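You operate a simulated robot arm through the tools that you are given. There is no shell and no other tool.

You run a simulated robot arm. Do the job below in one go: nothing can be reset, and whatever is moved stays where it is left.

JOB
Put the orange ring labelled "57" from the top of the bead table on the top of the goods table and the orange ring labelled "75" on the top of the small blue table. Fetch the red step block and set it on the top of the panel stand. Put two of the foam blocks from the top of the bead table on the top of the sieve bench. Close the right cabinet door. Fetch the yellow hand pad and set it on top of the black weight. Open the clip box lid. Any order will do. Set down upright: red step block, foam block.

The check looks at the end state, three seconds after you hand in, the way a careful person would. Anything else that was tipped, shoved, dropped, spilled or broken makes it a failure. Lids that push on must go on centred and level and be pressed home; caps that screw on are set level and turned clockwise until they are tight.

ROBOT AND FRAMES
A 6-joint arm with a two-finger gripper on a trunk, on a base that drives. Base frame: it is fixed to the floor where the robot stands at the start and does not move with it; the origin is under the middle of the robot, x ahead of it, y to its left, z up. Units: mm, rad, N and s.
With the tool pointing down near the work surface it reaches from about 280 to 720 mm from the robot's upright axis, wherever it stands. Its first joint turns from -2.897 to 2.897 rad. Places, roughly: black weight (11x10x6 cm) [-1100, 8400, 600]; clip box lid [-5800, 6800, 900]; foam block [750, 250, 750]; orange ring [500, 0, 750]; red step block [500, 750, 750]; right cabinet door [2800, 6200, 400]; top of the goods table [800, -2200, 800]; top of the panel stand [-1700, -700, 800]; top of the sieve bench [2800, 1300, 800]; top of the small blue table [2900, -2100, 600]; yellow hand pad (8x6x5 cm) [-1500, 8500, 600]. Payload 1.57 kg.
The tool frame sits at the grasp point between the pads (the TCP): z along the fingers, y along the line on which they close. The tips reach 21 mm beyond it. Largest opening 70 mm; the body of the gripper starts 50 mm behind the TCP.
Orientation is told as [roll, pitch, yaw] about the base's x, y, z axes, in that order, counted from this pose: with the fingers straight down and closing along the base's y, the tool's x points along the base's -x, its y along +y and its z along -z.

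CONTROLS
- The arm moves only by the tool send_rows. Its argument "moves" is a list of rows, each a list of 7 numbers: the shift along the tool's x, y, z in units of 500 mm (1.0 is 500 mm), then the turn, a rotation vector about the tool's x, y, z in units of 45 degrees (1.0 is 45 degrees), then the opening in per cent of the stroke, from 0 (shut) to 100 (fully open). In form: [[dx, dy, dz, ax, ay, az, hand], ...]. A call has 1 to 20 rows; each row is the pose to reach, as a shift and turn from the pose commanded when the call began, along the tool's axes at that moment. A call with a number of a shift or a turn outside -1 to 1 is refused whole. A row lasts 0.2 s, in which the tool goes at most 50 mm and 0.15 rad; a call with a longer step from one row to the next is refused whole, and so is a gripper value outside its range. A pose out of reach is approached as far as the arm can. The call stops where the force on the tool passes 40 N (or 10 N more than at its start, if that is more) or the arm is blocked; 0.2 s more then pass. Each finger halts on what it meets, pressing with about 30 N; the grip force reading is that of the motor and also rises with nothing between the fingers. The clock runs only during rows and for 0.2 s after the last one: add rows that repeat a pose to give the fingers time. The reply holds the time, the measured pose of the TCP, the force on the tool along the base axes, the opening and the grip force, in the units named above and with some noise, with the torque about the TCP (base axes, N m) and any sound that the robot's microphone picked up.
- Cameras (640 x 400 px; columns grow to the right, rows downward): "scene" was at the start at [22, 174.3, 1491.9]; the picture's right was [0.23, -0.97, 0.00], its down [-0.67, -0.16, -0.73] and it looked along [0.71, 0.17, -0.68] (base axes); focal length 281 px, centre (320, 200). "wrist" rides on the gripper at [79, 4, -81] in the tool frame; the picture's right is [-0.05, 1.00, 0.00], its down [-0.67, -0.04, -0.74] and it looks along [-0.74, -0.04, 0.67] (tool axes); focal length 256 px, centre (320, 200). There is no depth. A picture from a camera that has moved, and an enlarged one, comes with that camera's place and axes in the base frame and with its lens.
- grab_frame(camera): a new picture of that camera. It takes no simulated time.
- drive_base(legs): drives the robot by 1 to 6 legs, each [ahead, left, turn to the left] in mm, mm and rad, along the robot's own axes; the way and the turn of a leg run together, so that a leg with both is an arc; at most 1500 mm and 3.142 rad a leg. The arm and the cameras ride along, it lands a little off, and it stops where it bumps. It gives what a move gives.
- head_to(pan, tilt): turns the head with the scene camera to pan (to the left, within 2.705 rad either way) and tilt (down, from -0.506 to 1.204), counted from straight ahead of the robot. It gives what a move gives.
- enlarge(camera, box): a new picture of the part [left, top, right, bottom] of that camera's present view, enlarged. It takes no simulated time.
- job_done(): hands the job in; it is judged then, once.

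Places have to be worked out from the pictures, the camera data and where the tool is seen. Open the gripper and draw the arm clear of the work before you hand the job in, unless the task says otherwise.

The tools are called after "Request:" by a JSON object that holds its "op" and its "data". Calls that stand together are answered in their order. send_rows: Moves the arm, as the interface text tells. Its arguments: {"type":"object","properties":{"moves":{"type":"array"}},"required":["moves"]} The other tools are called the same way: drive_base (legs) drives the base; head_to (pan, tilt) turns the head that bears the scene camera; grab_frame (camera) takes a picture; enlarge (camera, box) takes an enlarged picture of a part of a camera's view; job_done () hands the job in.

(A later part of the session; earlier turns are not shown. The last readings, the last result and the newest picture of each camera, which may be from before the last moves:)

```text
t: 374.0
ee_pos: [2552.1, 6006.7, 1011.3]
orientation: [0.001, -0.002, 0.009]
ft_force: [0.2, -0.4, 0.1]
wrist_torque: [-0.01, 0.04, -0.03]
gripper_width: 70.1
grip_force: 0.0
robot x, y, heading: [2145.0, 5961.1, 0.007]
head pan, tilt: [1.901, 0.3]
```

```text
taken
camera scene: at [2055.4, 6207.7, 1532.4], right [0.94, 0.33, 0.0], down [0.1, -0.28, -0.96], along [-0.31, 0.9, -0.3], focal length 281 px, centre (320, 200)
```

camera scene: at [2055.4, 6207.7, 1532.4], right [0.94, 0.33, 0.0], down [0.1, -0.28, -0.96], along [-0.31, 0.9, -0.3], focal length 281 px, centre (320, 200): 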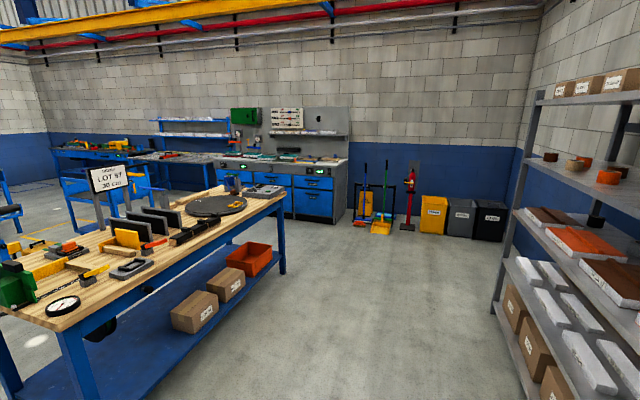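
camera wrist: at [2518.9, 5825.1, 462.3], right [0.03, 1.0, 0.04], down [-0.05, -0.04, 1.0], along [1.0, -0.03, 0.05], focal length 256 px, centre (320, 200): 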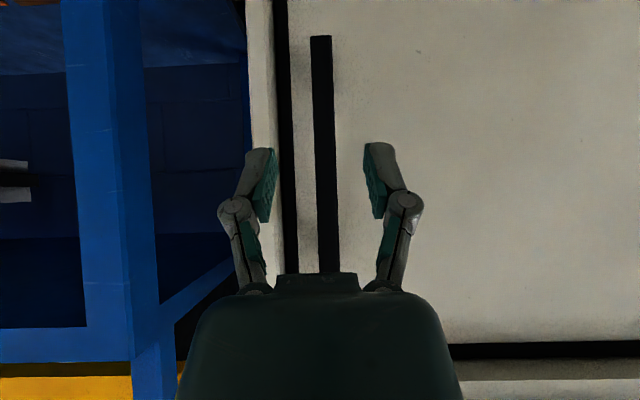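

Next: the yellow pad and the black weight, around [-1300,8450]. The way around the far end of the wooden table looks open, so I drive along the aisle to y≈9000 first.

Request:
{"op": "drive_base", "data": {"legs": [[-550, 0, 0], [0, 0, 1.563], [1450, 0, 0], [1450, 0, 0]]}}

Request:
{"op": "head_to", "data": {"pan": 1.5, "tilt": 0.35}}

Request:
{"op": "grab_frame", "data": {"camera": "scene"}}

Request:
{"op": "head_to", "data": {"pan": 0.6, "tilt": 0.35}}

Request:
{"op": "grab_frame", "data": {"camera": "scene"}}

```text
t: 394.8
ee_pos: [1535.3, 9304.6, 1011.8]
orientation: [0.0, 0.0, 1.575]
ft_force: [-0.1, -0.5, -0.6]
wrist_torque: [-0.03, 0.03, -0.01]
gripper_width: 70.0
grip_force: 0.2
robot x, y, heading: [1572.6, 8899.6, 1.576]
head pan, tilt: [1.901, 0.3]
```

```text
t: 395.6
ee_pos: [1534.6, 9303.5, 1011.0]
orientation: [-0.001, 0.0, 1.576]
ft_force: [0.3, 0.0, 0.1]
wrist_torque: [0.03, 0.02, -0.03]
gripper_width: 70.2
grip_force: 0.0
robot x, y, heading: [1574.7, 8898.9, 1.575]
head pan, tilt: [1.499, 0.351]
```

```text
taken
camera scene: at [1327.5, 8844.5, 1527.7], right [0.07, 1.0, 0.0], down [0.34, -0.02, -0.94], along [-0.94, 0.06, -0.34], focal length 281 px, centre (320, 200)
```

scene: 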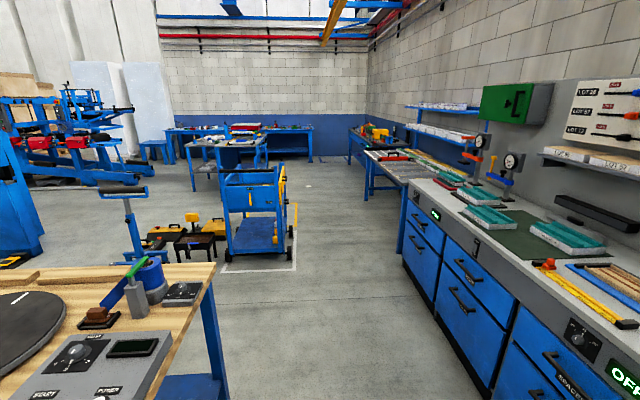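

```text
t: 396.8
ee_pos: [1535.1, 9302.6, 1010.0]
orientation: [-0.002, 0.001, 1.575]
ft_force: [-0.1, -0.4, -0.9]
wrist_torque: [0.01, 0.0, 0.01]
gripper_width: 70.0
grip_force: 0.1
robot x, y, heading: [1574.8, 8895.5, 1.576]
head pan, tilt: [0.6, 0.351]
```

```text
taken
camera scene: at [1367.4, 8914.9, 1527.6], right [0.82, 0.57, 0.0], down [0.2, -0.28, -0.94], along [-0.53, 0.77, -0.34], focal length 281 px, centre (320, 200)
```

scene: 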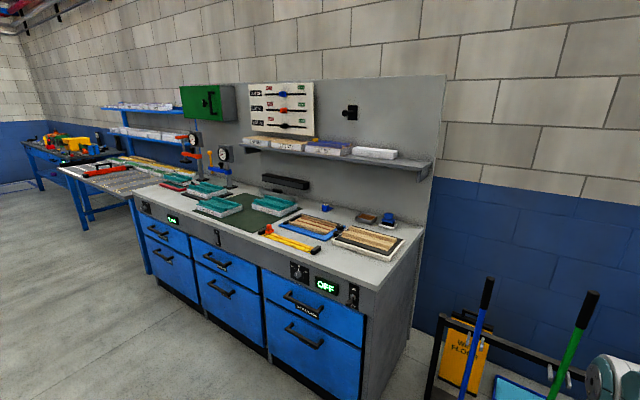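

The blue trolley at about x≈−1020, y 8150–8770 probably holds the pad and weight. I zoom in on it.

Request:
{"op": "head_to", "data": {"pan": 1.6, "tilt": 0.35}}

Request:
{"op": "enlarge", "data": {"camera": "scene", "box": [160, 120, 400, 270]}}

```text
t: 398.1
ee_pos: [1535.3, 9304.1, 1012.2]
orientation: [0.0, -0.001, 1.573]
ft_force: [0.1, 0.0, 0.5]
wrist_torque: [0.01, 0.02, 0.0]
gripper_width: 70.0
grip_force: 0.0
robot x, y, heading: [1576.0, 8896.5, 1.576]
head pan, tilt: [1.6, 0.351]
```

```text
2.67 times, centred on (280, 195) of scene
camera zoom: at [1327.3, 8835.2, 1527.7], right [-0.03, 1.0, 0.0], down [0.34, 0.01, -0.94], along [-0.94, -0.03, -0.34], focal length 750 px, centre (427, 213)
```

zoom: 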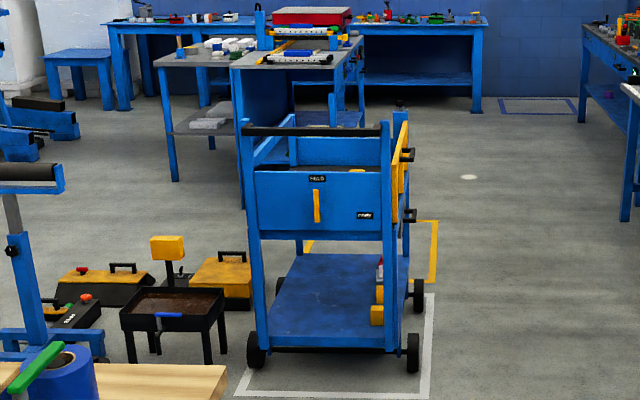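

The trolley carries a tray at about hip height. I turn to face −x, drive along the corridor behind the wooden table, and line up with the trolley.

Request:
{"op": "drive_base", "data": {"legs": [[0, 0, 1.566], [1200, 0, 0], [600, 0, 0]]}}

Request:
{"op": "head_to", "data": {"pan": 0.3, "tilt": 0.45}}

Request:
{"op": "grab_frame", "data": {"camera": "scene"}}

```text
t: 410.9
ee_pos: [-616.8, 8852.0, 1011.6]
orientation: [0.0, 0.001, -3.137]
ft_force: [-0.3, -0.3, 0.0]
wrist_torque: [0.01, 0.0, -0.01]
gripper_width: 69.9
grip_force: 0.1
robot x, y, heading: [-210.0, 8890.8, -3.144]
head pan, tilt: [1.6, 0.351]
```

```text
t: 412.4
ee_pos: [-615.8, 8851.3, 1011.6]
orientation: [0.002, 0.001, -3.136]
ft_force: [0.0, 0.0, 0.2]
wrist_torque: [-0.02, -0.01, 0.02]
gripper_width: 70.0
grip_force: 0.1
robot x, y, heading: [-211.1, 8894.4, -3.136]
head pan, tilt: [0.3, 0.45]
```

```text
taken
camera scene: at [-238.2, 8709.2, 1518.4], right [-0.3, 0.95, 0.0], down [0.42, 0.13, -0.9], along [-0.86, -0.27, -0.44], focal length 281 px, centre (320, 200)
```

scene: 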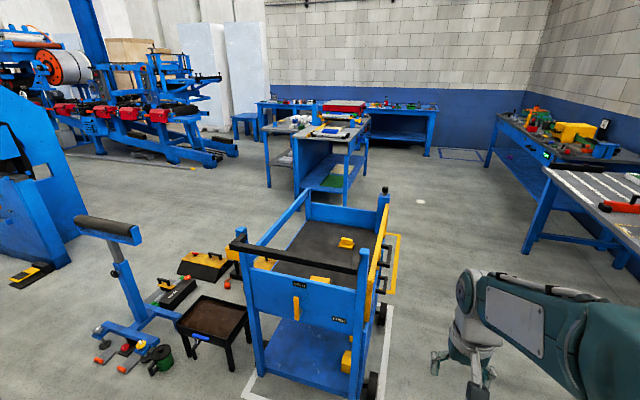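

Request:
{"op": "enlarge", "data": {"camera": "scene", "box": [210, 170, 420, 310]}}

```text
2.86 times, centred on (315, 240) of scene
camera zoom: at [-238.2, 8709.2, 1518.4], right [-0.3, 0.95, 0.0], down [0.42, 0.13, -0.9], along [-0.86, -0.27, -0.44], focal length 803 px, centre (334, 86)
```

zoom: 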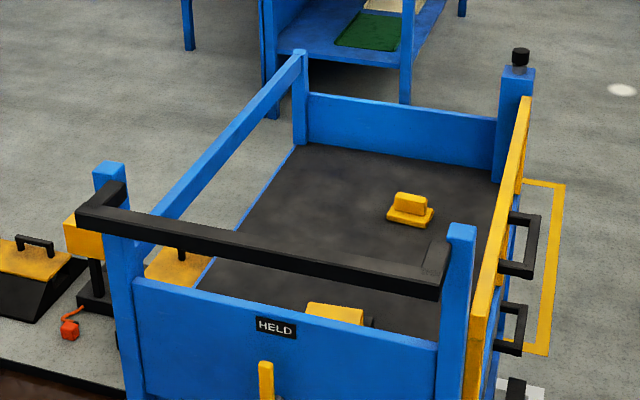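

The tray ("HELD") holds the yellow pad at about [-1515,8461]; something yellow also shows near the weight at about [-1178,8415]. Access is from the gate side (y>8700), so I first test, here in free space, how far the arm reaches at z≈650.

Request:
{"op": "send_rows", "data": {"moves": [[0, 0, 0.09, 0, 0, 0, 100], [0, 0, 0.18, 0, 0, 0, 100], [0, 0, 0.27, 0, 0, 0, 100], [0, 0, 0.36, 0, 0, 0, 100], [0, 0, 0.45, 0, 0, 0, 100], [0, 0, 0.54, 0, 0, 0, 100], [0, 0, 0.63, 0, 0, 0, 100], [0, 0, 0.72, 0, 0, 0, 100], [-0.09, 0, 0.72, 0, 0, 0, 100], [-0.18, 0, 0.72, 0, 0, 0, 100], [-0.27, 0, 0.72, 0, 0, 0, 100], [-0.36, 0, 0.72, 0, 0, 0, 100], [-0.45, 0, 0.72, 0, 0, 0, 100], [-0.54, 0, 0.72, 0, 0, 0, 100], [-0.6, 0, 0.72, 0, 0, 0, 100]]}}

```text
t: 415.6
ee_pos: [-916.2, 8851.8, 651.5]
orientation: [0.001, 0.001, -3.138]
ft_force: [-0.3, 0.1, -0.6]
wrist_torque: [-0.02, -0.03, 0.01]
gripper_width: 70.2
grip_force: 0.0
robot x, y, heading: [-209.1, 8894.1, -3.137]
head pan, tilt: [0.3, 0.45]
```

707 mm at z≈650 works. I probe a little further to know the limit.

Request:
{"op": "send_rows", "data": {"moves": [[-0.06, 0, 0, 0, 0, 0, 100], [-0.12, 0, 0, 0, 0, 0, 100], [-0.18, 0, 0, 0, 0, 0, 100], [-0.18, 0, 0, 0, 0, 0, 100]]}}

```text
t: 416.6
ee_pos: [-937.5, 8852.6, 660.8]
orientation: [0.0, 0.002, -3.136]
ft_force: [-0.6, 0.5, 1.1]
wrist_torque: [0.01, -0.02, -0.01]
gripper_width: 69.8
grip_force: 0.0
out of reach, approached as far as the arm can: row 1, 2, 3, 4
robot x, y, heading: [-210.6, 8893.2, -3.135]
head pan, tilt: [0.3, 0.45]
```

The limit is about 728 mm. I retract the arm to the tucked carrying pose.

Request:
{"op": "send_rows", "data": {"moves": [[0.09, 0, 0, 0, 0, 0, 100], [0.18, 0, 0, 0, 0, 0, 100], [0.27, 0, -0.04, 0, 0, 0, 100], [0.36, 0, -0.08, 0, 0, 0, 100], [0.45, 0, -0.12, 0, 0, 0, 100], [0.54, 0, -0.16, 0, 0, 0, 100], [0.6, 0, -0.22, 0, 0, 0, 100], [0.62, 0, -0.31, 0, 0, 0, 100], [0.62, 0, -0.4, 0, 0, 0, 100], [0.62, 0, -0.49, 0, 0, 0, 100], [0.62, 0, -0.58, 0, 0, 0, 100], [0.62, 0, -0.67, 0, 0, 0, 100], [0.62, 0, -0.73, 0, 0, 0, 100], [0.62, 0, -0.73, 0, 0, 0, 100]]}}

```text
t: 419.6
ee_pos: [-627.2, 8852.4, 1031.5]
orientation: [0.0, 0.0, -3.137]
ft_force: [-0.4, 0.4, 0.3]
wrist_torque: [-0.03, 0.0, 0.01]
gripper_width: 70.0
grip_force: 0.0
robot x, y, heading: [-210.7, 8893.0, -3.136]
head pan, tilt: [0.3, 0.45]
```

Now I drive to the gate side of the trolley: strafe right, go ahead and turn to face it (−y).

Request:
{"op": "drive_base", "data": {"legs": [[0, -350, -0.006], [1150, 0, 0], [0, 0, 1.5708]]}}

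Request:
{"op": "head_to", "data": {"pan": 0.0, "tilt": 0.85}}

Request:
{"op": "grab_frame", "data": {"camera": "scene"}}

Request:
{"op": "grab_frame", "data": {"camera": "wrist"}}

```text
t: 431.2
ee_pos: [-1350.2, 8827.3, 1030.6]
orientation: [-0.001, 0.0, -1.587]
ft_force: [0.6, -0.6, 0.3]
wrist_torque: [-0.05, 0.0, -0.02]
gripper_width: 70.0
grip_force: 0.1
robot x, y, heading: [-1380.4, 9244.9, -1.582]
head pan, tilt: [0.3, 0.45]
```

```text
t: 432.1
ee_pos: [-1350.6, 8827.6, 1029.6]
orientation: [-0.001, 0.001, -1.586]
ft_force: [-0.9, 0.7, 0.5]
wrist_torque: [0.01, -0.01, 0.0]
gripper_width: 70.2
grip_force: 0.0
robot x, y, heading: [-1378.2, 9242.9, -1.586]
head pan, tilt: [0.0, 0.85]
```

```text
taken
camera scene: at [-1225.1, 9223.4, 1484.1], right [-1.0, 0.02, 0.0], down [0.01, 0.75, -0.66], along [-0.01, -0.66, -0.75], focal length 281 px, centre (320, 200)
```

scene: 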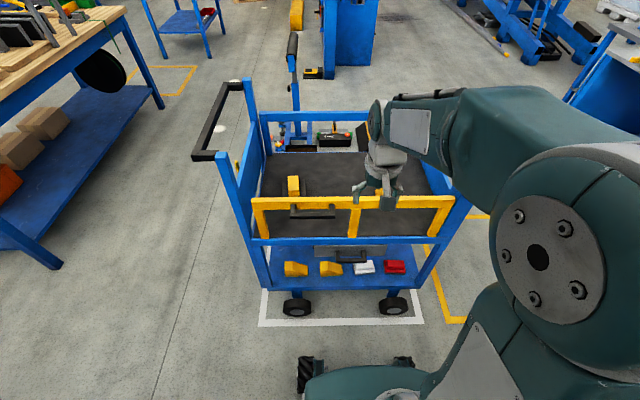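

```text
taken
camera wrist: at [-1342.9, 8907.5, 1112.0], right [1.0, -0.07, 0.0], down [-0.05, -0.67, 0.74], along [-0.05, -0.74, -0.67], focal length 256 px, centre (320, 200)
```

wrist: 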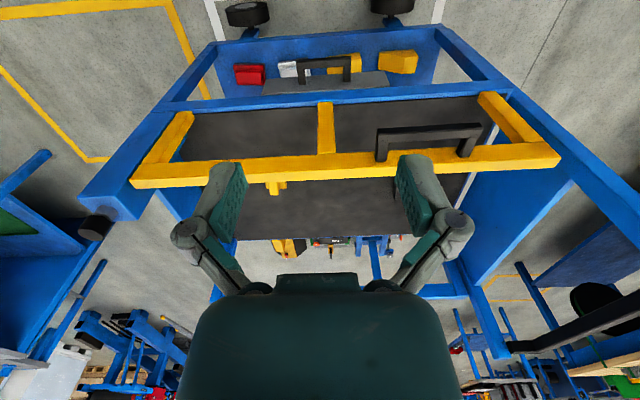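

I'm facing the gate side. I zoom in on the tray contents.

Request:
{"op": "enlarge", "data": {"camera": "scene", "box": [220, 110, 480, 310]}}

Request:
{"op": "enlarge", "data": {"camera": "wrist", "box": [100, 70, 580, 300]}}

```text
2.00 times, centred on (350, 210) of scene
camera zoom: at [-1225.1, 9223.4, 1484.1], right [-1.0, 0.02, 0.0], down [0.01, 0.75, -0.66], along [-0.01, -0.66, -0.75], focal length 562 px, centre (260, 180)
```

zoom: 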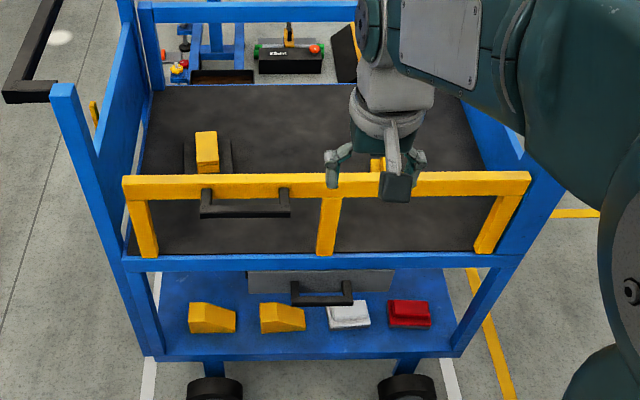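

```text
1.33 times, centred on (340, 185) of wrist
camera zoom: at [-1342.9, 8907.5, 1112.0], right [1.0, -0.07, 0.0], down [-0.05, -0.67, 0.74], along [-0.05, -0.74, -0.67], focal length 341 px, centre (293, 220)
```

zoom: 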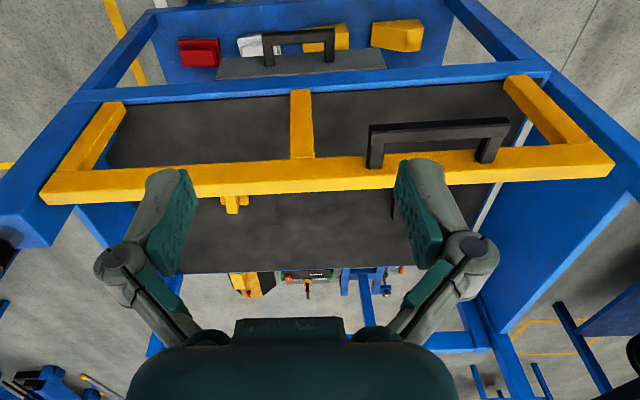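

Request:
{"op": "enlarge", "data": {"camera": "scene", "box": [280, 160, 350, 210]}}

Request:
{"op": "enlarge", "data": {"camera": "scene", "box": [370, 170, 430, 215]}}

```text
8.00 times, centred on (315, 185) of scene
camera zoom: at [-1225.1, 9223.4, 1484.1], right [-1.0, 0.02, 0.0], down [0.01, 0.75, -0.66], along [-0.01, -0.66, -0.75], focal length 2249 px, centre (360, 320)
```

zoom: 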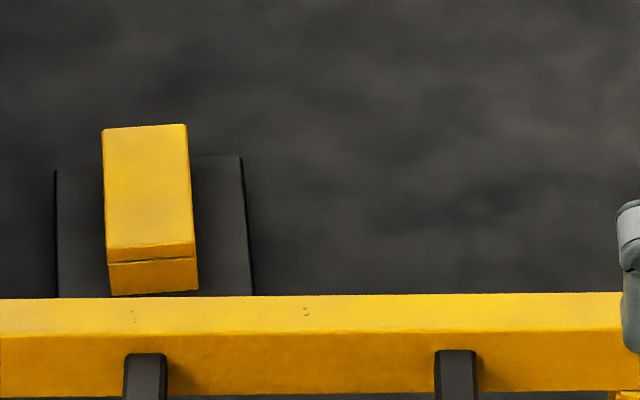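

```text
8.89 times, centred on (400, 192) of scene
camera zoom: at [-1225.1, 9223.4, 1484.1], right [-1.0, 0.02, 0.0], down [0.01, 0.75, -0.66], along [-0.01, -0.66, -0.75], focal length 2499 px, centre (-391, 267)
```

zoom: 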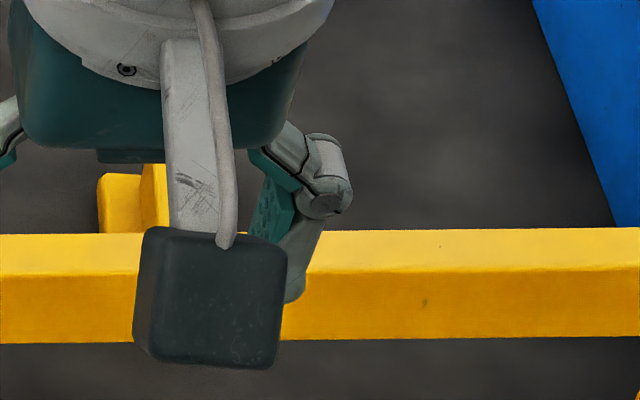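

The black weight carries a yellow raised part; I need a closer look. I advance to y≈9100 with a heading trim (trolley wheels are at y≈8690).

Request:
{"op": "drive_base", "data": {"legs": [[140, 0, 0.015]]}}

Request:
{"op": "send_rows", "data": {"moves": [[0, 0.08, 0, 0, 0, 0, 100], [0, 0.16, 0, 0, 0, 0, 100], [0, 0.24, 0, 0, 0, 0, 100], [-0.06, 0.3, 0, 0, 0, 0, 100], [-0.14, 0.34, 0, 0, 0, 0, 100], [-0.22, 0.36, 0, 0, 0, 0, 100], [-0.3, 0.36, 0, 0, 0, 0, 100], [-0.3, 0.36, 0, 0, 0, 0, 100]]}}

Request:
{"op": "grab_frame", "data": {"camera": "wrist"}}

Request:
{"op": "grab_frame", "data": {"camera": "scene"}}

```text
t: 433.4
ee_pos: [-1345.4, 8689.0, 1030.8]
orientation: [-0.001, 0.0, -1.573]
ft_force: [0.3, -0.2, 0.8]
wrist_torque: [-0.01, -0.01, 0.02]
gripper_width: 70.0
grip_force: 0.0
robot x, y, heading: [-1381.4, 9107.2, -1.573]
head pan, tilt: [0.0, 0.85]
```

```text
t: 435.2
ee_pos: [-1167.3, 8538.9, 1030.0]
orientation: [0.001, 0.0, -1.573]
ft_force: [-0.1, 0.0, -0.3]
wrist_torque: [-0.02, 0.02, 0.0]
gripper_width: 69.7
grip_force: 0.0
robot x, y, heading: [-1381.4, 9103.8, -1.574]
head pan, tilt: [0.0, 0.85]
```

```text
taken
camera wrist: at [-1160.6, 8617.9, 1112.3], right [1.0, -0.06, 0.0], down [-0.04, -0.67, 0.74], along [-0.04, -0.74, -0.67], focal length 256 px, centre (320, 200)
```

wrist: 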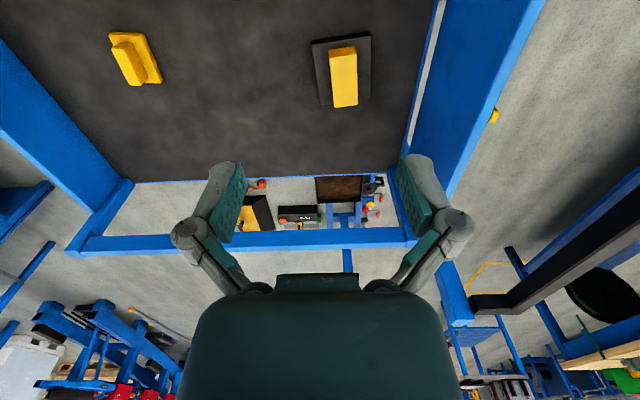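

```text
taken
camera scene: at [-1225.1, 9084.5, 1483.9], right [-1.0, 0.0, 0.0], down [0.0, 0.75, -0.66], along [0.0, -0.66, -0.75], focal length 281 px, centre (320, 200)
```

scene: 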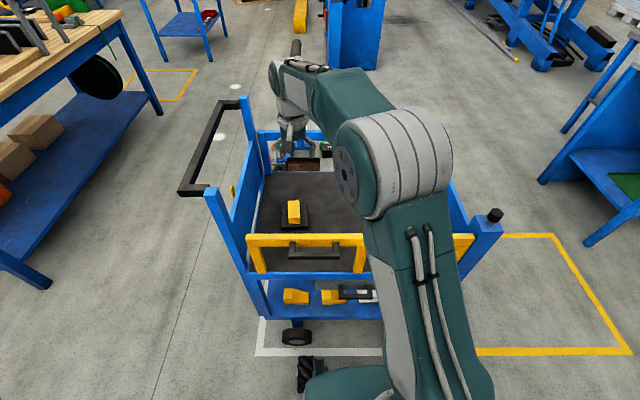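

Both are now well visible. I zoom on the weight and the pad.

Request:
{"op": "enlarge", "data": {"camera": "wrist", "box": [290, 10, 400, 130]}}

Request:
{"op": "enlarge", "data": {"camera": "wrist", "box": [80, 10, 190, 110]}}

Request:
{"op": "enlarge", "data": {"camera": "scene", "box": [260, 180, 340, 240]}}

```text
3.33 times, centred on (345, 70) of wrist
camera zoom: at [-1160.6, 8617.9, 1112.3], right [1.0, -0.06, 0.0], down [-0.04, -0.67, 0.74], along [-0.04, -0.74, -0.67], focal length 853 px, centre (237, 633)
```

zoom: 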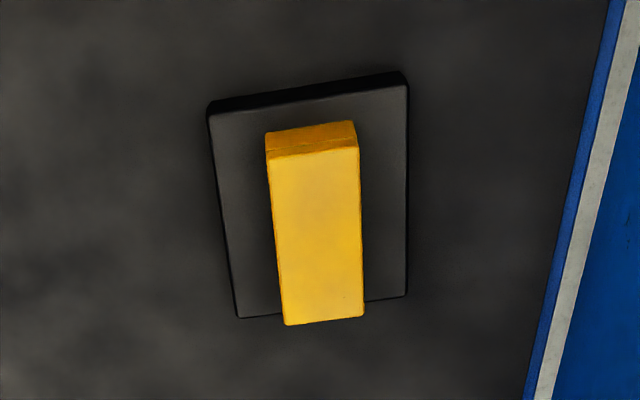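

```text
4.00 times, centred on (135, 60) of wrist
camera zoom: at [-1160.6, 8617.9, 1112.3], right [1.0, -0.06, 0.0], down [-0.04, -0.67, 0.74], along [-0.04, -0.74, -0.67], focal length 1024 px, centre (1060, 760)
```

zoom: 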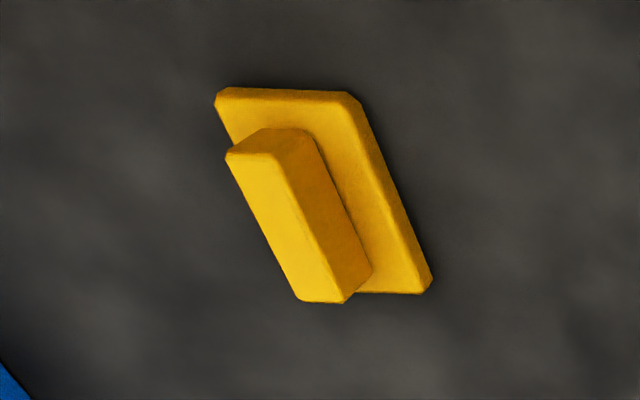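

```text
6.67 times, centred on (300, 210) of scene
camera zoom: at [-1225.1, 9084.5, 1483.9], right [-1.0, 0.0, 0.0], down [0.0, 0.75, -0.66], along [0.0, -0.66, -0.75], focal length 1874 px, centre (453, 133)
```

zoom: 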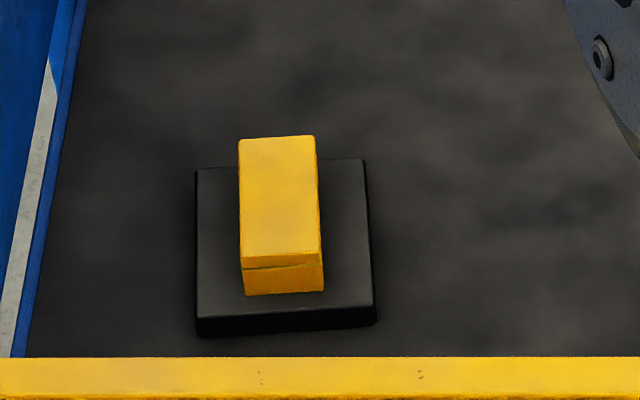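

The weight is a black plate with a yellow bar on top (total 6 cm), bar top ≈[-1129,8434], z≈690; the pad's slab with its handle bar is around [-1482,8475], tray floor z≈630. I move over the pad and lower to ~800.

Request:
{"op": "send_rows", "data": {"moves": [[-0.02, -0.09, 0, 0, 0, 0, 100], [-0.04, -0.18, 0, 0, 0, 0, 100], [-0.06, -0.27, 0, 0, 0, 0, 100], [-0.08, -0.36, 0, 0, 0, 0, 100], [-0.1, -0.45, 0, 0, 0, 0, 100], [-0.12, -0.54, 0, 0, 0, 0, 100], [-0.128, -0.63, 0, 0, 0, 0, 100], [-0.128, -0.63, 0.09, 0, 0, 0, 100], [-0.128, -0.63, 0.18, 0, 0, 0, 100], [-0.128, -0.63, 0.27, 0, 0, 0, 100], [-0.128, -0.63, 0.36, 0, 0, 0, 100], [-0.128, -0.63, 0.45, 0, 0, 0, 100], [-0.128, -0.63, 0.45, 0, 0, 0, 100]]}}

Request:
{"op": "grab_frame", "data": {"camera": "wrist"}}

Request:
{"op": "grab_frame", "data": {"camera": "scene"}}

```text
t: 438.0
ee_pos: [-1482.1, 8474.6, 805.9]
orientation: [0.003, 0.001, -1.572]
ft_force: [0.3, -0.3, 0.4]
wrist_torque: [0.01, 0.01, -0.01]
gripper_width: 69.7
grip_force: 0.1
robot x, y, heading: [-1379.7, 9106.3, -1.569]
head pan, tilt: [0.0, 0.85]
```

```text
taken
camera wrist: at [-1476.5, 8554.9, 887.5], right [1.0, -0.06, 0.0], down [-0.04, -0.67, 0.74], along [-0.04, -0.74, -0.67], focal length 256 px, centre (320, 200)
```

wrist: 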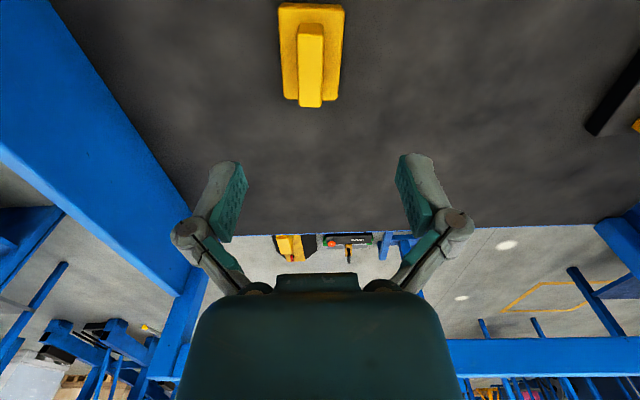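

```text
taken
camera scene: at [-1227.0, 9084.1, 1484.1], right [-1.0, 0.0, 0.0], down [0.0, 0.75, -0.66], along [0.0, -0.66, -0.75], focal length 281 px, centre (320, 200)
```

scene: 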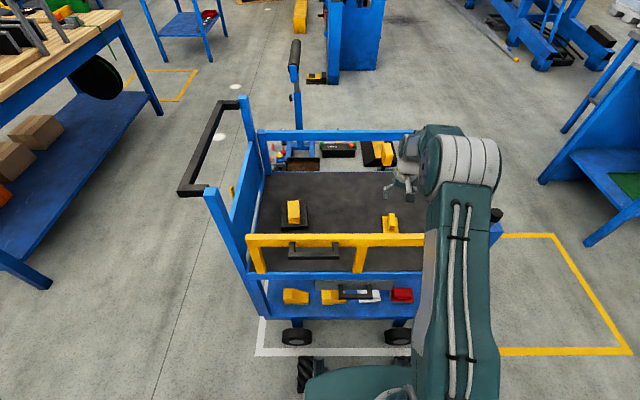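

The pad's slab top is at z≈628 and its 20 mm wide handle is centred near [-1489,8467], yawed ~−0.09. I align over it and lower to ~705 for a check.

Request:
{"op": "send_rows", "data": {"moves": [[-0.016, -0.014, 0.05, 0, 0, 0.115, 100], [-0.016, -0.014, 0.12, 0, 0, 0.115, 100], [-0.016, -0.014, 0.18, 0, 0, 0.115, 100], [-0.016, -0.014, 0.2, 0, 0, 0.115, 100], [-0.016, -0.014, 0.2, 0, 0, 0.115, 100]]}}

Request:
{"op": "grab_frame", "data": {"camera": "wrist"}}

```text
t: 439.2
ee_pos: [-1489.0, 8464.7, 703.9]
orientation: [0.001, 0.0, -1.662]
ft_force: [-0.2, 0.0, 0.2]
wrist_torque: [0.0, 0.03, -0.01]
gripper_width: 70.0
grip_force: 0.0
robot x, y, heading: [-1383.7, 9107.6, -1.568]
head pan, tilt: [0.0, 0.85]
```

```text
taken
camera wrist: at [-1476.0, 8544.7, 786.2], right [0.99, -0.15, 0.0], down [-0.1, -0.66, 0.74], along [-0.11, -0.74, -0.67], focal length 256 px, centre (320, 200)
```

wrist: 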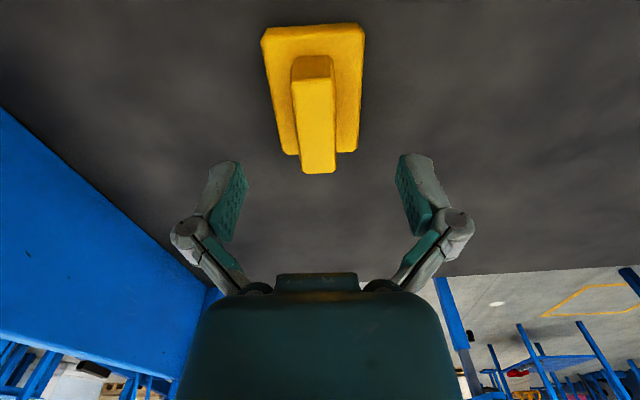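

The pad is aligned and centred under the tool. I descend to z≈656 (tips just above the slab) and check.

Request:
{"op": "send_rows", "data": {"moves": [[0, -0.003, 0.04, 0, 0, 0, 100], [0, -0.003, 0.07, 0, 0, 0, 100], [0, -0.003, 0.088, 0, 0, 0, 100], [0, -0.003, 0.095, 0, 0, 0, 100], [0, -0.003, 0.095, 0, 0, 0, 100]]}}

Request:
{"op": "grab_frame", "data": {"camera": "wrist"}}

```text
t: 440.4
ee_pos: [-1490.5, 8466.9, 657.5]
orientation: [0.001, 0.0, -1.663]
ft_force: [0.1, 0.7, 0.9]
wrist_torque: [0.0, 0.0, 0.0]
gripper_width: 70.1
grip_force: 0.1
robot x, y, heading: [-1381.5, 9106.6, -1.58]
head pan, tilt: [0.0, 0.85]
```

```text
taken
camera wrist: at [-1477.0, 8546.0, 739.1], right [0.99, -0.15, 0.0], down [-0.1, -0.66, 0.74], along [-0.11, -0.74, -0.67], focal length 256 px, centre (320, 200)
```

wrist: 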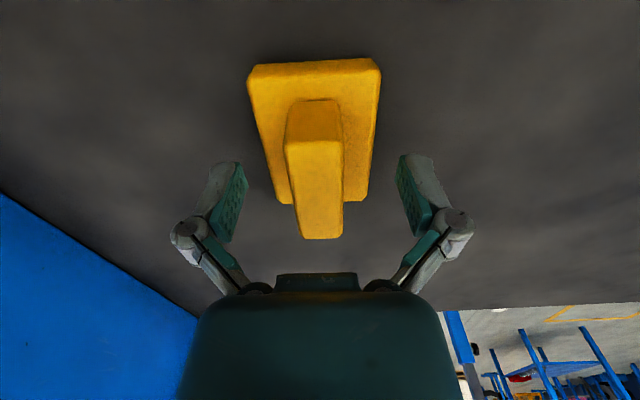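

The handle top is near 670 and the slab top near 635, so I raise 6 mm to keep the tips above the slab, then close on the handle.

Request:
{"op": "send_rows", "data": {"moves": [[0, 0, -0.013, 0, 0, 0, 100], [0, 0, -0.013, 0, 0, 0, 60], [0, 0, -0.013, 0, 0, 0, 25], [0, 0, -0.013, 0, 0, 0, 20], [0, 0, -0.013, 0, 0, 0, 20], [0, 0, -0.013, 0, 0, 0, 20]]}}

Request:
{"op": "grab_frame", "data": {"camera": "wrist"}}

```text
t: 441.8
ee_pos: [-1490.0, 8466.1, 664.9]
orientation: [0.0, 0.002, -1.664]
ft_force: [-0.9, 0.5, 8.0]
wrist_torque: [0.05, 0.01, -0.03]
gripper_width: 21.1
grip_force: 30.2
robot x, y, heading: [-1381.0, 9105.6, -1.575]
head pan, tilt: [0.0, 0.85]
```

```text
taken
camera wrist: at [-1476.5, 8545.1, 746.5], right [0.99, -0.15, 0.0], down [-0.1, -0.66, 0.75], along [-0.11, -0.74, -0.67], focal length 256 px, centre (320, 200)
```

wrist: 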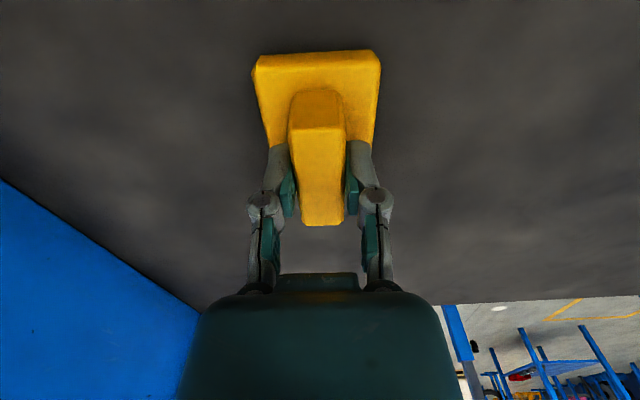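

The handle is gripped (21 mm). I lift the pad to ~890 and check that it hangs level.

Request:
{"op": "send_rows", "data": {"moves": [[0, 0, -0.03, 0, 0, 0, 20], [0, 0, -0.1, 0, 0, 0, 20], [0, 0, -0.19, 0, 0, 0, 20], [0, 0, -0.28, 0, 0, 0, 20], [0, 0, -0.37, 0, 0, 0, 20], [0, 0, -0.45, 0, 0, 0, 20], [0, 0, -0.45, 0, 0, 0, 20]]}}

Request:
{"op": "grab_frame", "data": {"camera": "wrist"}}

Request:
{"op": "drive_base", "data": {"legs": [[0, 200, 0]]}}

Request:
{"op": "grab_frame", "data": {"camera": "wrist"}}

Request:
{"op": "grab_frame", "data": {"camera": "scene"}}

```text
t: 443.4
ee_pos: [-1490.7, 8469.2, 890.2]
orientation: [0.0, 0.002, -1.663]
ft_force: [-1.0, -0.3, -1.0]
wrist_torque: [-0.02, -0.02, 0.0]
gripper_width: 21.1
grip_force: 29.8
robot x, y, heading: [-1379.5, 9102.9, -1.57]
head pan, tilt: [0.0, 0.85]
```

```text
taken
camera wrist: at [-1476.6, 8547.8, 973.1], right [0.99, -0.15, 0.0], down [-0.1, -0.66, 0.74], along [-0.11, -0.74, -0.67], focal length 256 px, centre (320, 200)
```

wrist: 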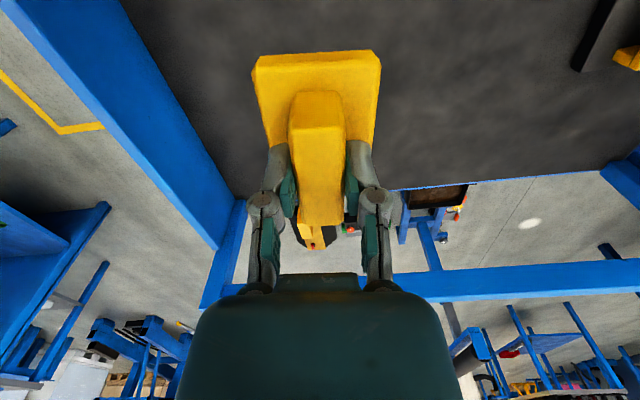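

```text
t: 445.0
ee_pos: [-1299.6, 8468.4, 892.2]
orientation: [0.006, 0.002, -1.67]
ft_force: [0.3, -0.2, -0.7]
wrist_torque: [-0.01, 0.02, 0.04]
gripper_width: 21.3
grip_force: 30.1
robot x, y, heading: [-1184.3, 9104.0, -1.582]
head pan, tilt: [0.0, 0.85]
```

```text
taken
camera wrist: at [-1285.2, 8547.2, 972.3], right [0.99, -0.15, 0.01], down [-0.1, -0.66, 0.74], along [-0.11, -0.74, -0.67], focal length 256 px, centre (320, 200)
```

wrist: 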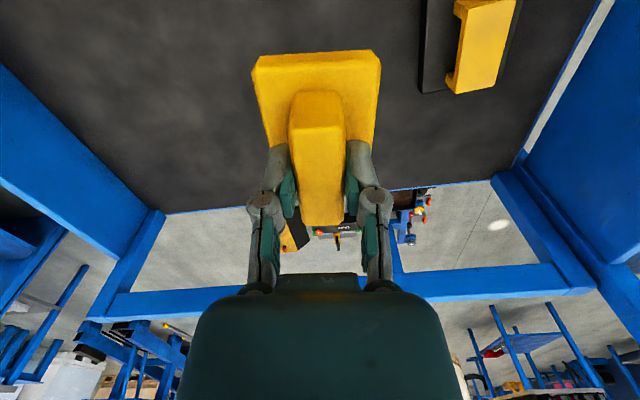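

```text
taken
camera scene: at [-1034.7, 9082.2, 1484.8], right [-1.0, 0.01, 0.0], down [0.01, 0.75, -0.66], along [0.0, -0.66, -0.75], focal length 281 px, centre (320, 200)
```

scene: 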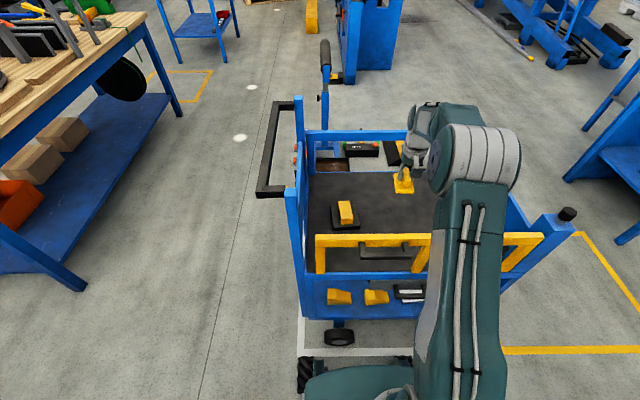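

The pad hangs level. The weight's yellow bar is visible at the right; I zoom there to fix its position.

Request:
{"op": "enlarge", "data": {"camera": "wrist", "box": [400, 0, 560, 110]}}

Request:
{"op": "enlarge", "data": {"camera": "scene", "box": [300, 170, 420, 250]}}

```text
3.64 times, centred on (480, 55) of wrist
camera zoom: at [-1285.2, 8547.2, 972.3], right [0.99, -0.15, 0.01], down [-0.1, -0.66, 0.74], along [-0.11, -0.74, -0.67], focal length 931 px, centre (-262, 727)
```

zoom: 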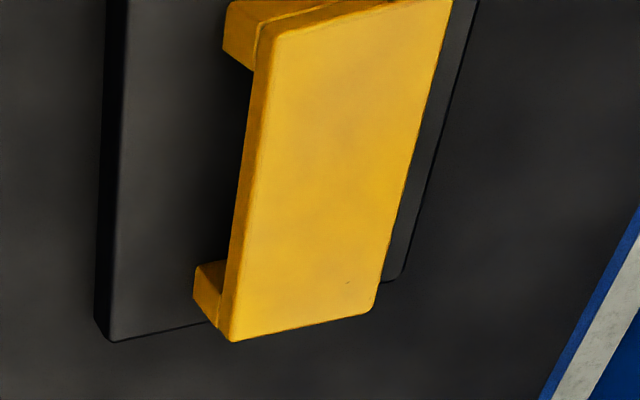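

```text
5.00 times, centred on (360, 210) of scene
camera zoom: at [-1034.7, 9082.2, 1484.8], right [-1.0, 0.01, 0.0], down [0.01, 0.75, -0.66], along [0.0, -0.66, -0.75], focal length 1406 px, centre (120, 150)
```

zoom: 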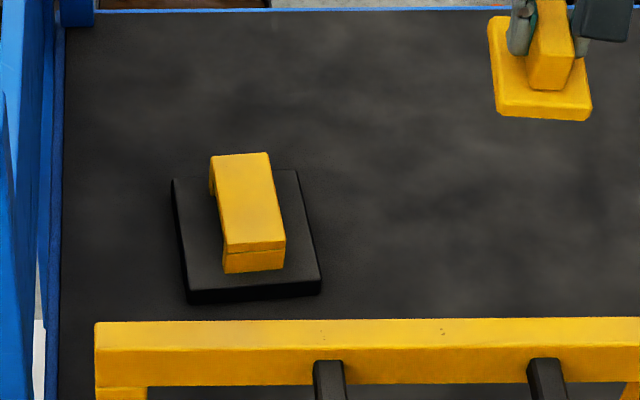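

I fix the weight's bar top at z≈676, centre ≈[-1128,8425], long axis yaw ≈−1.48. I carry the pad over it, turning to that yaw, and lower to ~800.

Request:
{"op": "send_rows", "data": {"moves": [[-0.012, 0.08, 0, 0, 0, -0.06, 20], [-0.024, 0.16, 0, 0, 0, -0.12, 20], [-0.036, 0.24, 0, 0, 0, -0.18, 20], [-0.0504, 0.32, 0, 0, 0, -0.239, 20], [-0.0504, 0.35, 0, 0, 0, -0.239, 20], [-0.0504, 0.35, 0.09, 0, 0, -0.239, 20], [-0.0504, 0.35, 0.18, 0, 0, -0.239, 20], [-0.0504, 0.35, 0.18, 0, 0, -0.239, 20]]}}

Request:
{"op": "grab_frame", "data": {"camera": "wrist"}}

Request:
{"op": "enlarge", "data": {"camera": "scene", "box": [300, 150, 420, 250]}}

```text
t: 446.8
ee_pos: [-1121.8, 8426.6, 800.6]
orientation: [0.0, -0.001, -1.482]
ft_force: [-0.8, 0.3, -0.3]
wrist_torque: [0.02, 0.03, 0.05]
gripper_width: 21.1
grip_force: 30.0
robot x, y, heading: [-1184.7, 9105.5, -1.578]
head pan, tilt: [0.0, 0.85]
```

```text
taken
camera wrist: at [-1122.6, 8505.8, 882.2], right [1.0, 0.04, 0.0], down [0.02, -0.67, 0.75], along [0.03, -0.74, -0.67], focal length 256 px, centre (320, 200)
```

wrist: 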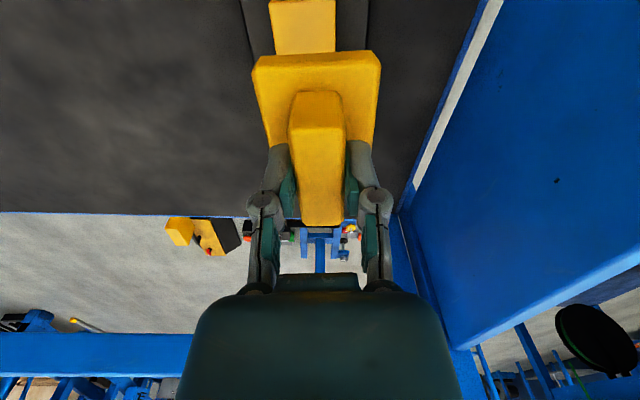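

```text
4.00 times, centred on (360, 200) of scene
camera zoom: at [-1026.7, 9081.8, 1484.0], right [-1.0, 0.01, 0.0], down [0.01, 0.75, -0.66], along [-0.01, -0.66, -0.75], focal length 1125 px, centre (160, 200)
```

zoom: 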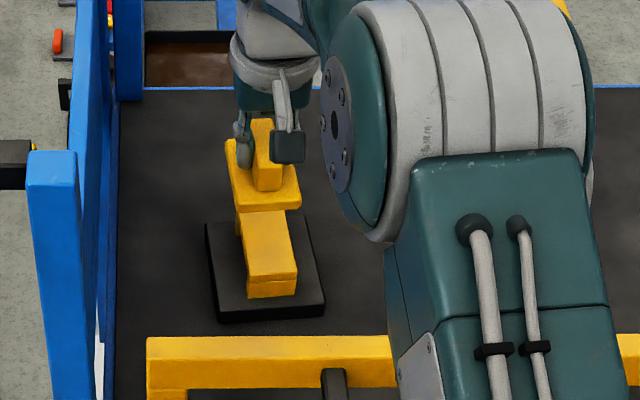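

The bar lies ~9 mm to my −x side; yaw matches. I shift 9 mm and lower to ~742, then check from both cameras.

Request:
{"op": "send_rows", "data": {"moves": [[0, -0.017, 0.02, 0, 0, 0, 20], [0, -0.017, 0.07, 0, 0, 0, 20], [0, -0.017, 0.1, 0, 0, 0, 20], [0, -0.017, 0.116, 0, 0, 0, 20], [0, -0.017, 0.116, 0, 0, 0, 20]]}}

Request:
{"op": "grab_frame", "data": {"camera": "wrist"}}

Request:
{"op": "enlarge", "data": {"camera": "scene", "box": [330, 170, 400, 240]}}

```text
t: 448.0
ee_pos: [-1131.0, 8426.0, 742.9]
orientation: [0.0, 0.0, -1.483]
ft_force: [0.1, -0.3, -0.3]
wrist_torque: [0.01, 0.0, -0.01]
gripper_width: 21.1
grip_force: 30.5
robot x, y, heading: [-1180.9, 9103.3, -1.578]
head pan, tilt: [0.0, 0.85]
```

```text
taken
camera wrist: at [-1131.9, 8505.6, 825.0], right [1.0, 0.04, 0.0], down [0.02, -0.67, 0.75], along [0.03, -0.74, -0.67], focal length 256 px, centre (320, 200)
```

wrist: 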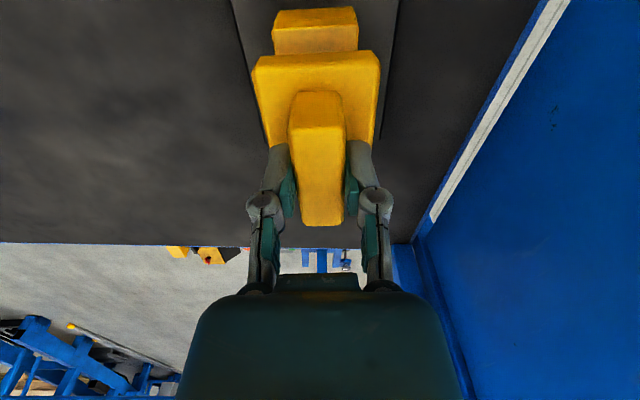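

```text
5.71 times, centred on (365, 205) of scene
camera zoom: at [-1027.0, 9081.8, 1484.0], right [-1.0, 0.01, 0.0], down [0.01, 0.75, -0.66], along [-0.01, -0.66, -0.75], focal length 1607 px, centre (63, 171)
```

zoom: 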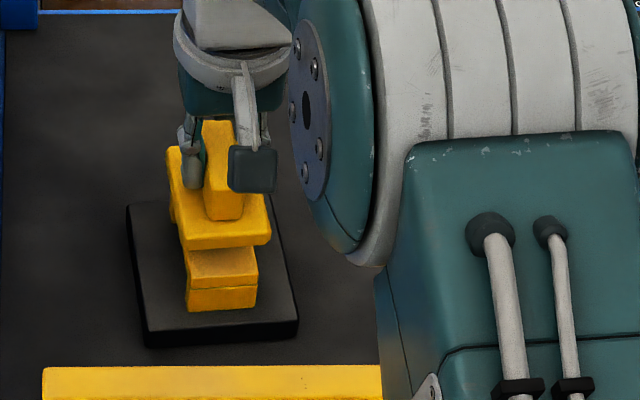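

Laterally centred; the pad should move ~4 mm toward me. I do that and lower in fine steps to contact (expected near 725).

Request:
{"op": "send_rows", "data": {"moves": [[0.008, 0, 0.0, 0, 0, 0, 20], [0.008, 0, 0.012, 0, 0, 0, 20], [0.008, 0, 0.02, 0, 0, 0, 20], [0.008, 0, 0.024, 0, 0, 0, 20], [0.008, 0, 0.027, 0, 0, 0, 20], [0.008, 0, 0.03, 0, 0, 0, 20], [0.008, 0, 0.03, 0, 0, 0, 20]]}}

```text
t: 449.6
ee_pos: [-1132.2, 8429.1, 728.2]
orientation: [-0.001, 0.0, -1.481]
ft_force: [0.2, -0.5, -0.6]
wrist_torque: [0.0, 0.0, 0.01]
gripper_width: 20.8
grip_force: 30.5
robot x, y, heading: [-1179.0, 9107.3, -1.578]
head pan, tilt: [0.0, 0.85]
```

No contact yet at 728; I continue in 1 mm steps.

Request:
{"op": "send_rows", "data": {"moves": [[0, 0, 0.002, 0, 0, 0, 20], [0, 0, 0.004, 0, 0, 0, 20], [0, 0, 0.006, 0, 0, 0, 20], [0, 0, 0.006, 0, 0, 0, 20]]}}

```text
t: 450.6
ee_pos: [-1132.1, 8430.0, 725.8]
orientation: [0.0, 0.0, -1.483]
ft_force: [-0.9, 0.3, 0.0]
wrist_torque: [-0.02, 0.02, -0.01]
gripper_width: 21.4
grip_force: 29.8
robot x, y, heading: [-1187.8, 9103.0, -1.576]
head pan, tilt: [0.0, 0.85]
```

Still free; I step on by 1 mm.

Request:
{"op": "send_rows", "data": {"moves": [[0, 0, 0.002, 0, 0, 0, 20], [0, 0, 0.004, 0, 0, 0, 20], [0, 0, 0.004, 0, 0, 0, 20]]}}

Request:
{"op": "grab_frame", "data": {"camera": "wrist"}}

Request:
{"op": "enlarge", "data": {"camera": "scene", "box": [330, 170, 400, 240]}}

```text
t: 451.4
ee_pos: [-1131.7, 8430.2, 723.8]
orientation: [-0.001, 0.001, -1.482]
ft_force: [0.7, 0.2, -0.2]
wrist_torque: [0.01, 0.01, -0.01]
gripper_width: 21.2
grip_force: 29.8
robot x, y, heading: [-1180.5, 9103.0, -1.578]
head pan, tilt: [0.0, 0.85]
```

```text
taken
camera wrist: at [-1132.3, 8509.6, 804.8], right [1.0, 0.04, 0.0], down [0.02, -0.67, 0.75], along [0.03, -0.74, -0.67], focal length 256 px, centre (320, 200)
```

wrist: 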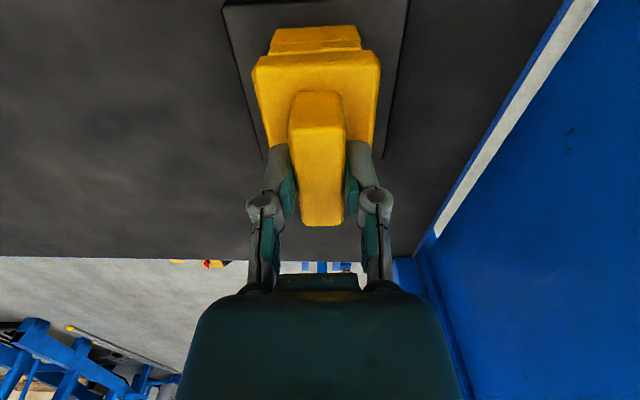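

```text
5.71 times, centred on (365, 205) of scene
camera zoom: at [-1027.0, 9081.8, 1484.0], right [-1.0, 0.01, 0.0], down [0.01, 0.75, -0.66], along [-0.01, -0.66, -0.75], focal length 1607 px, centre (63, 171)
```

zoom: 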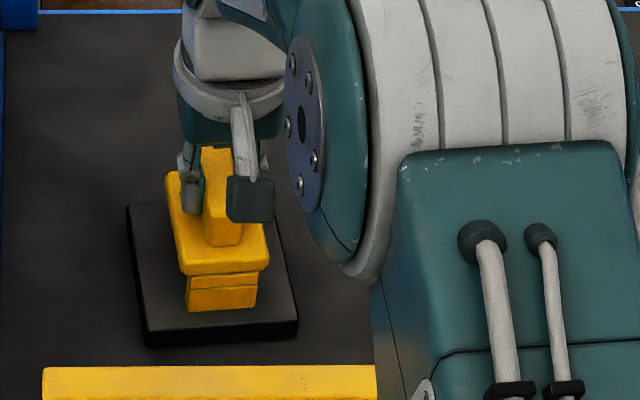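

The pad is just above the bar, well aligned. I go on by 1 mm steps.

Request:
{"op": "send_rows", "data": {"moves": [[0, 0, 0.002, 0, 0, 0, 20], [0, 0, 0.004, 0, 0, 0, 20], [0, 0, 0.006, 0, 0, 0, 20], [0, 0, 0.006, 0, 0, 0, 20]]}}

```text
t: 452.4
ee_pos: [-1130.7, 8429.6, 723.2]
orientation: [0.0, -0.007, -1.484]
ft_force: [0.0, 1.3, 20.6]
wrist_torque: [0.05, -0.01, 0.03]
gripper_width: 21.0
grip_force: 29.6
robot x, y, heading: [-1181.0, 9104.9, -1.577]
head pan, tilt: [0.0, 0.85]
```

Contact is 20.6 N: the pad rests on the weight. I ease off 1 mm, open the fingers and rise straight up.

Request:
{"op": "send_rows", "data": {"moves": [[0, 0, -0.002, 0, 0, 0, 20], [0, 0, -0.002, 0, 0, 0, 35], [0, 0, -0.002, 0, 0, 0, 60], [0, 0, -0.002, 0, 0, 0, 60], [0, 0, -0.02, 0, 0, 0, 60], [0, 0, -0.06, 0, 0, 0, 60], [0, 0, -0.14, 0, 0, 0, 60], [0, 0, -0.22, 0, 0, 0, 80], [0, 0, -0.31, 0, 0, 0, 100], [0, 0, -0.4, 0, 0, 0, 100], [0, 0, -0.49, 0, 0, 0, 100], [0, 0, -0.58, 0, 0, 0, 100]]}}

Request:
{"op": "grab_frame", "data": {"camera": "wrist"}}

Request:
{"op": "enlarge", "data": {"camera": "scene", "box": [330, 170, 400, 240]}}

```text
t: 455.0
ee_pos: [-1132.0, 8430.2, 1010.0]
orientation: [-0.001, -0.001, -1.482]
ft_force: [-0.1, 0.0, -0.3]
wrist_torque: [-0.03, -0.02, -0.01]
gripper_width: 70.1
grip_force: 0.0
robot x, y, heading: [-1182.4, 9105.8, -1.578]
head pan, tilt: [0.0, 0.85]
```

```text
taken
camera wrist: at [-1133.6, 8509.2, 1091.6], right [1.0, 0.04, 0.0], down [0.02, -0.67, 0.74], along [0.03, -0.74, -0.67], focal length 256 px, centre (320, 200)
```

wrist: 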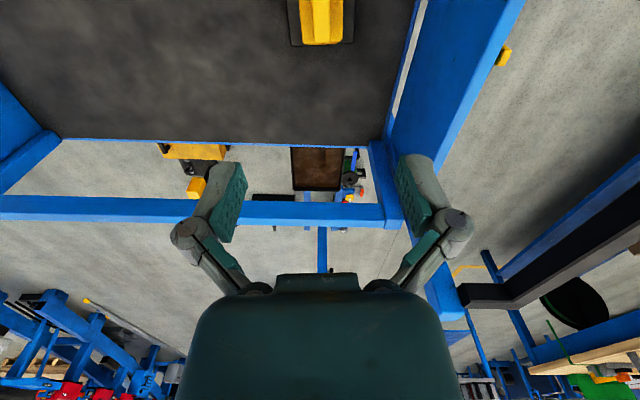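

```text
5.71 times, centred on (365, 205) of scene
camera zoom: at [-1027.1, 9082.1, 1484.0], right [-1.0, 0.01, 0.0], down [0.01, 0.75, -0.66], along [-0.01, -0.66, -0.75], focal length 1607 px, centre (63, 171)
```

zoom: 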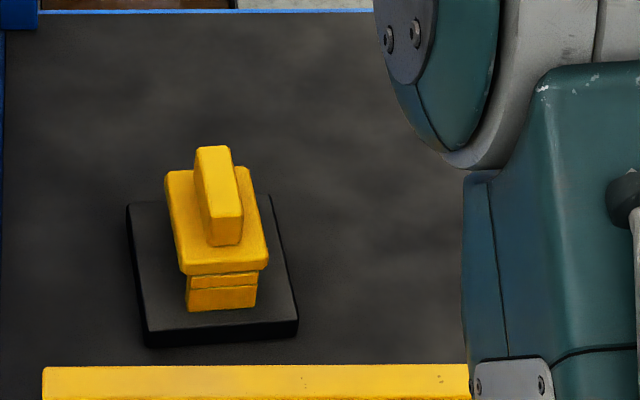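

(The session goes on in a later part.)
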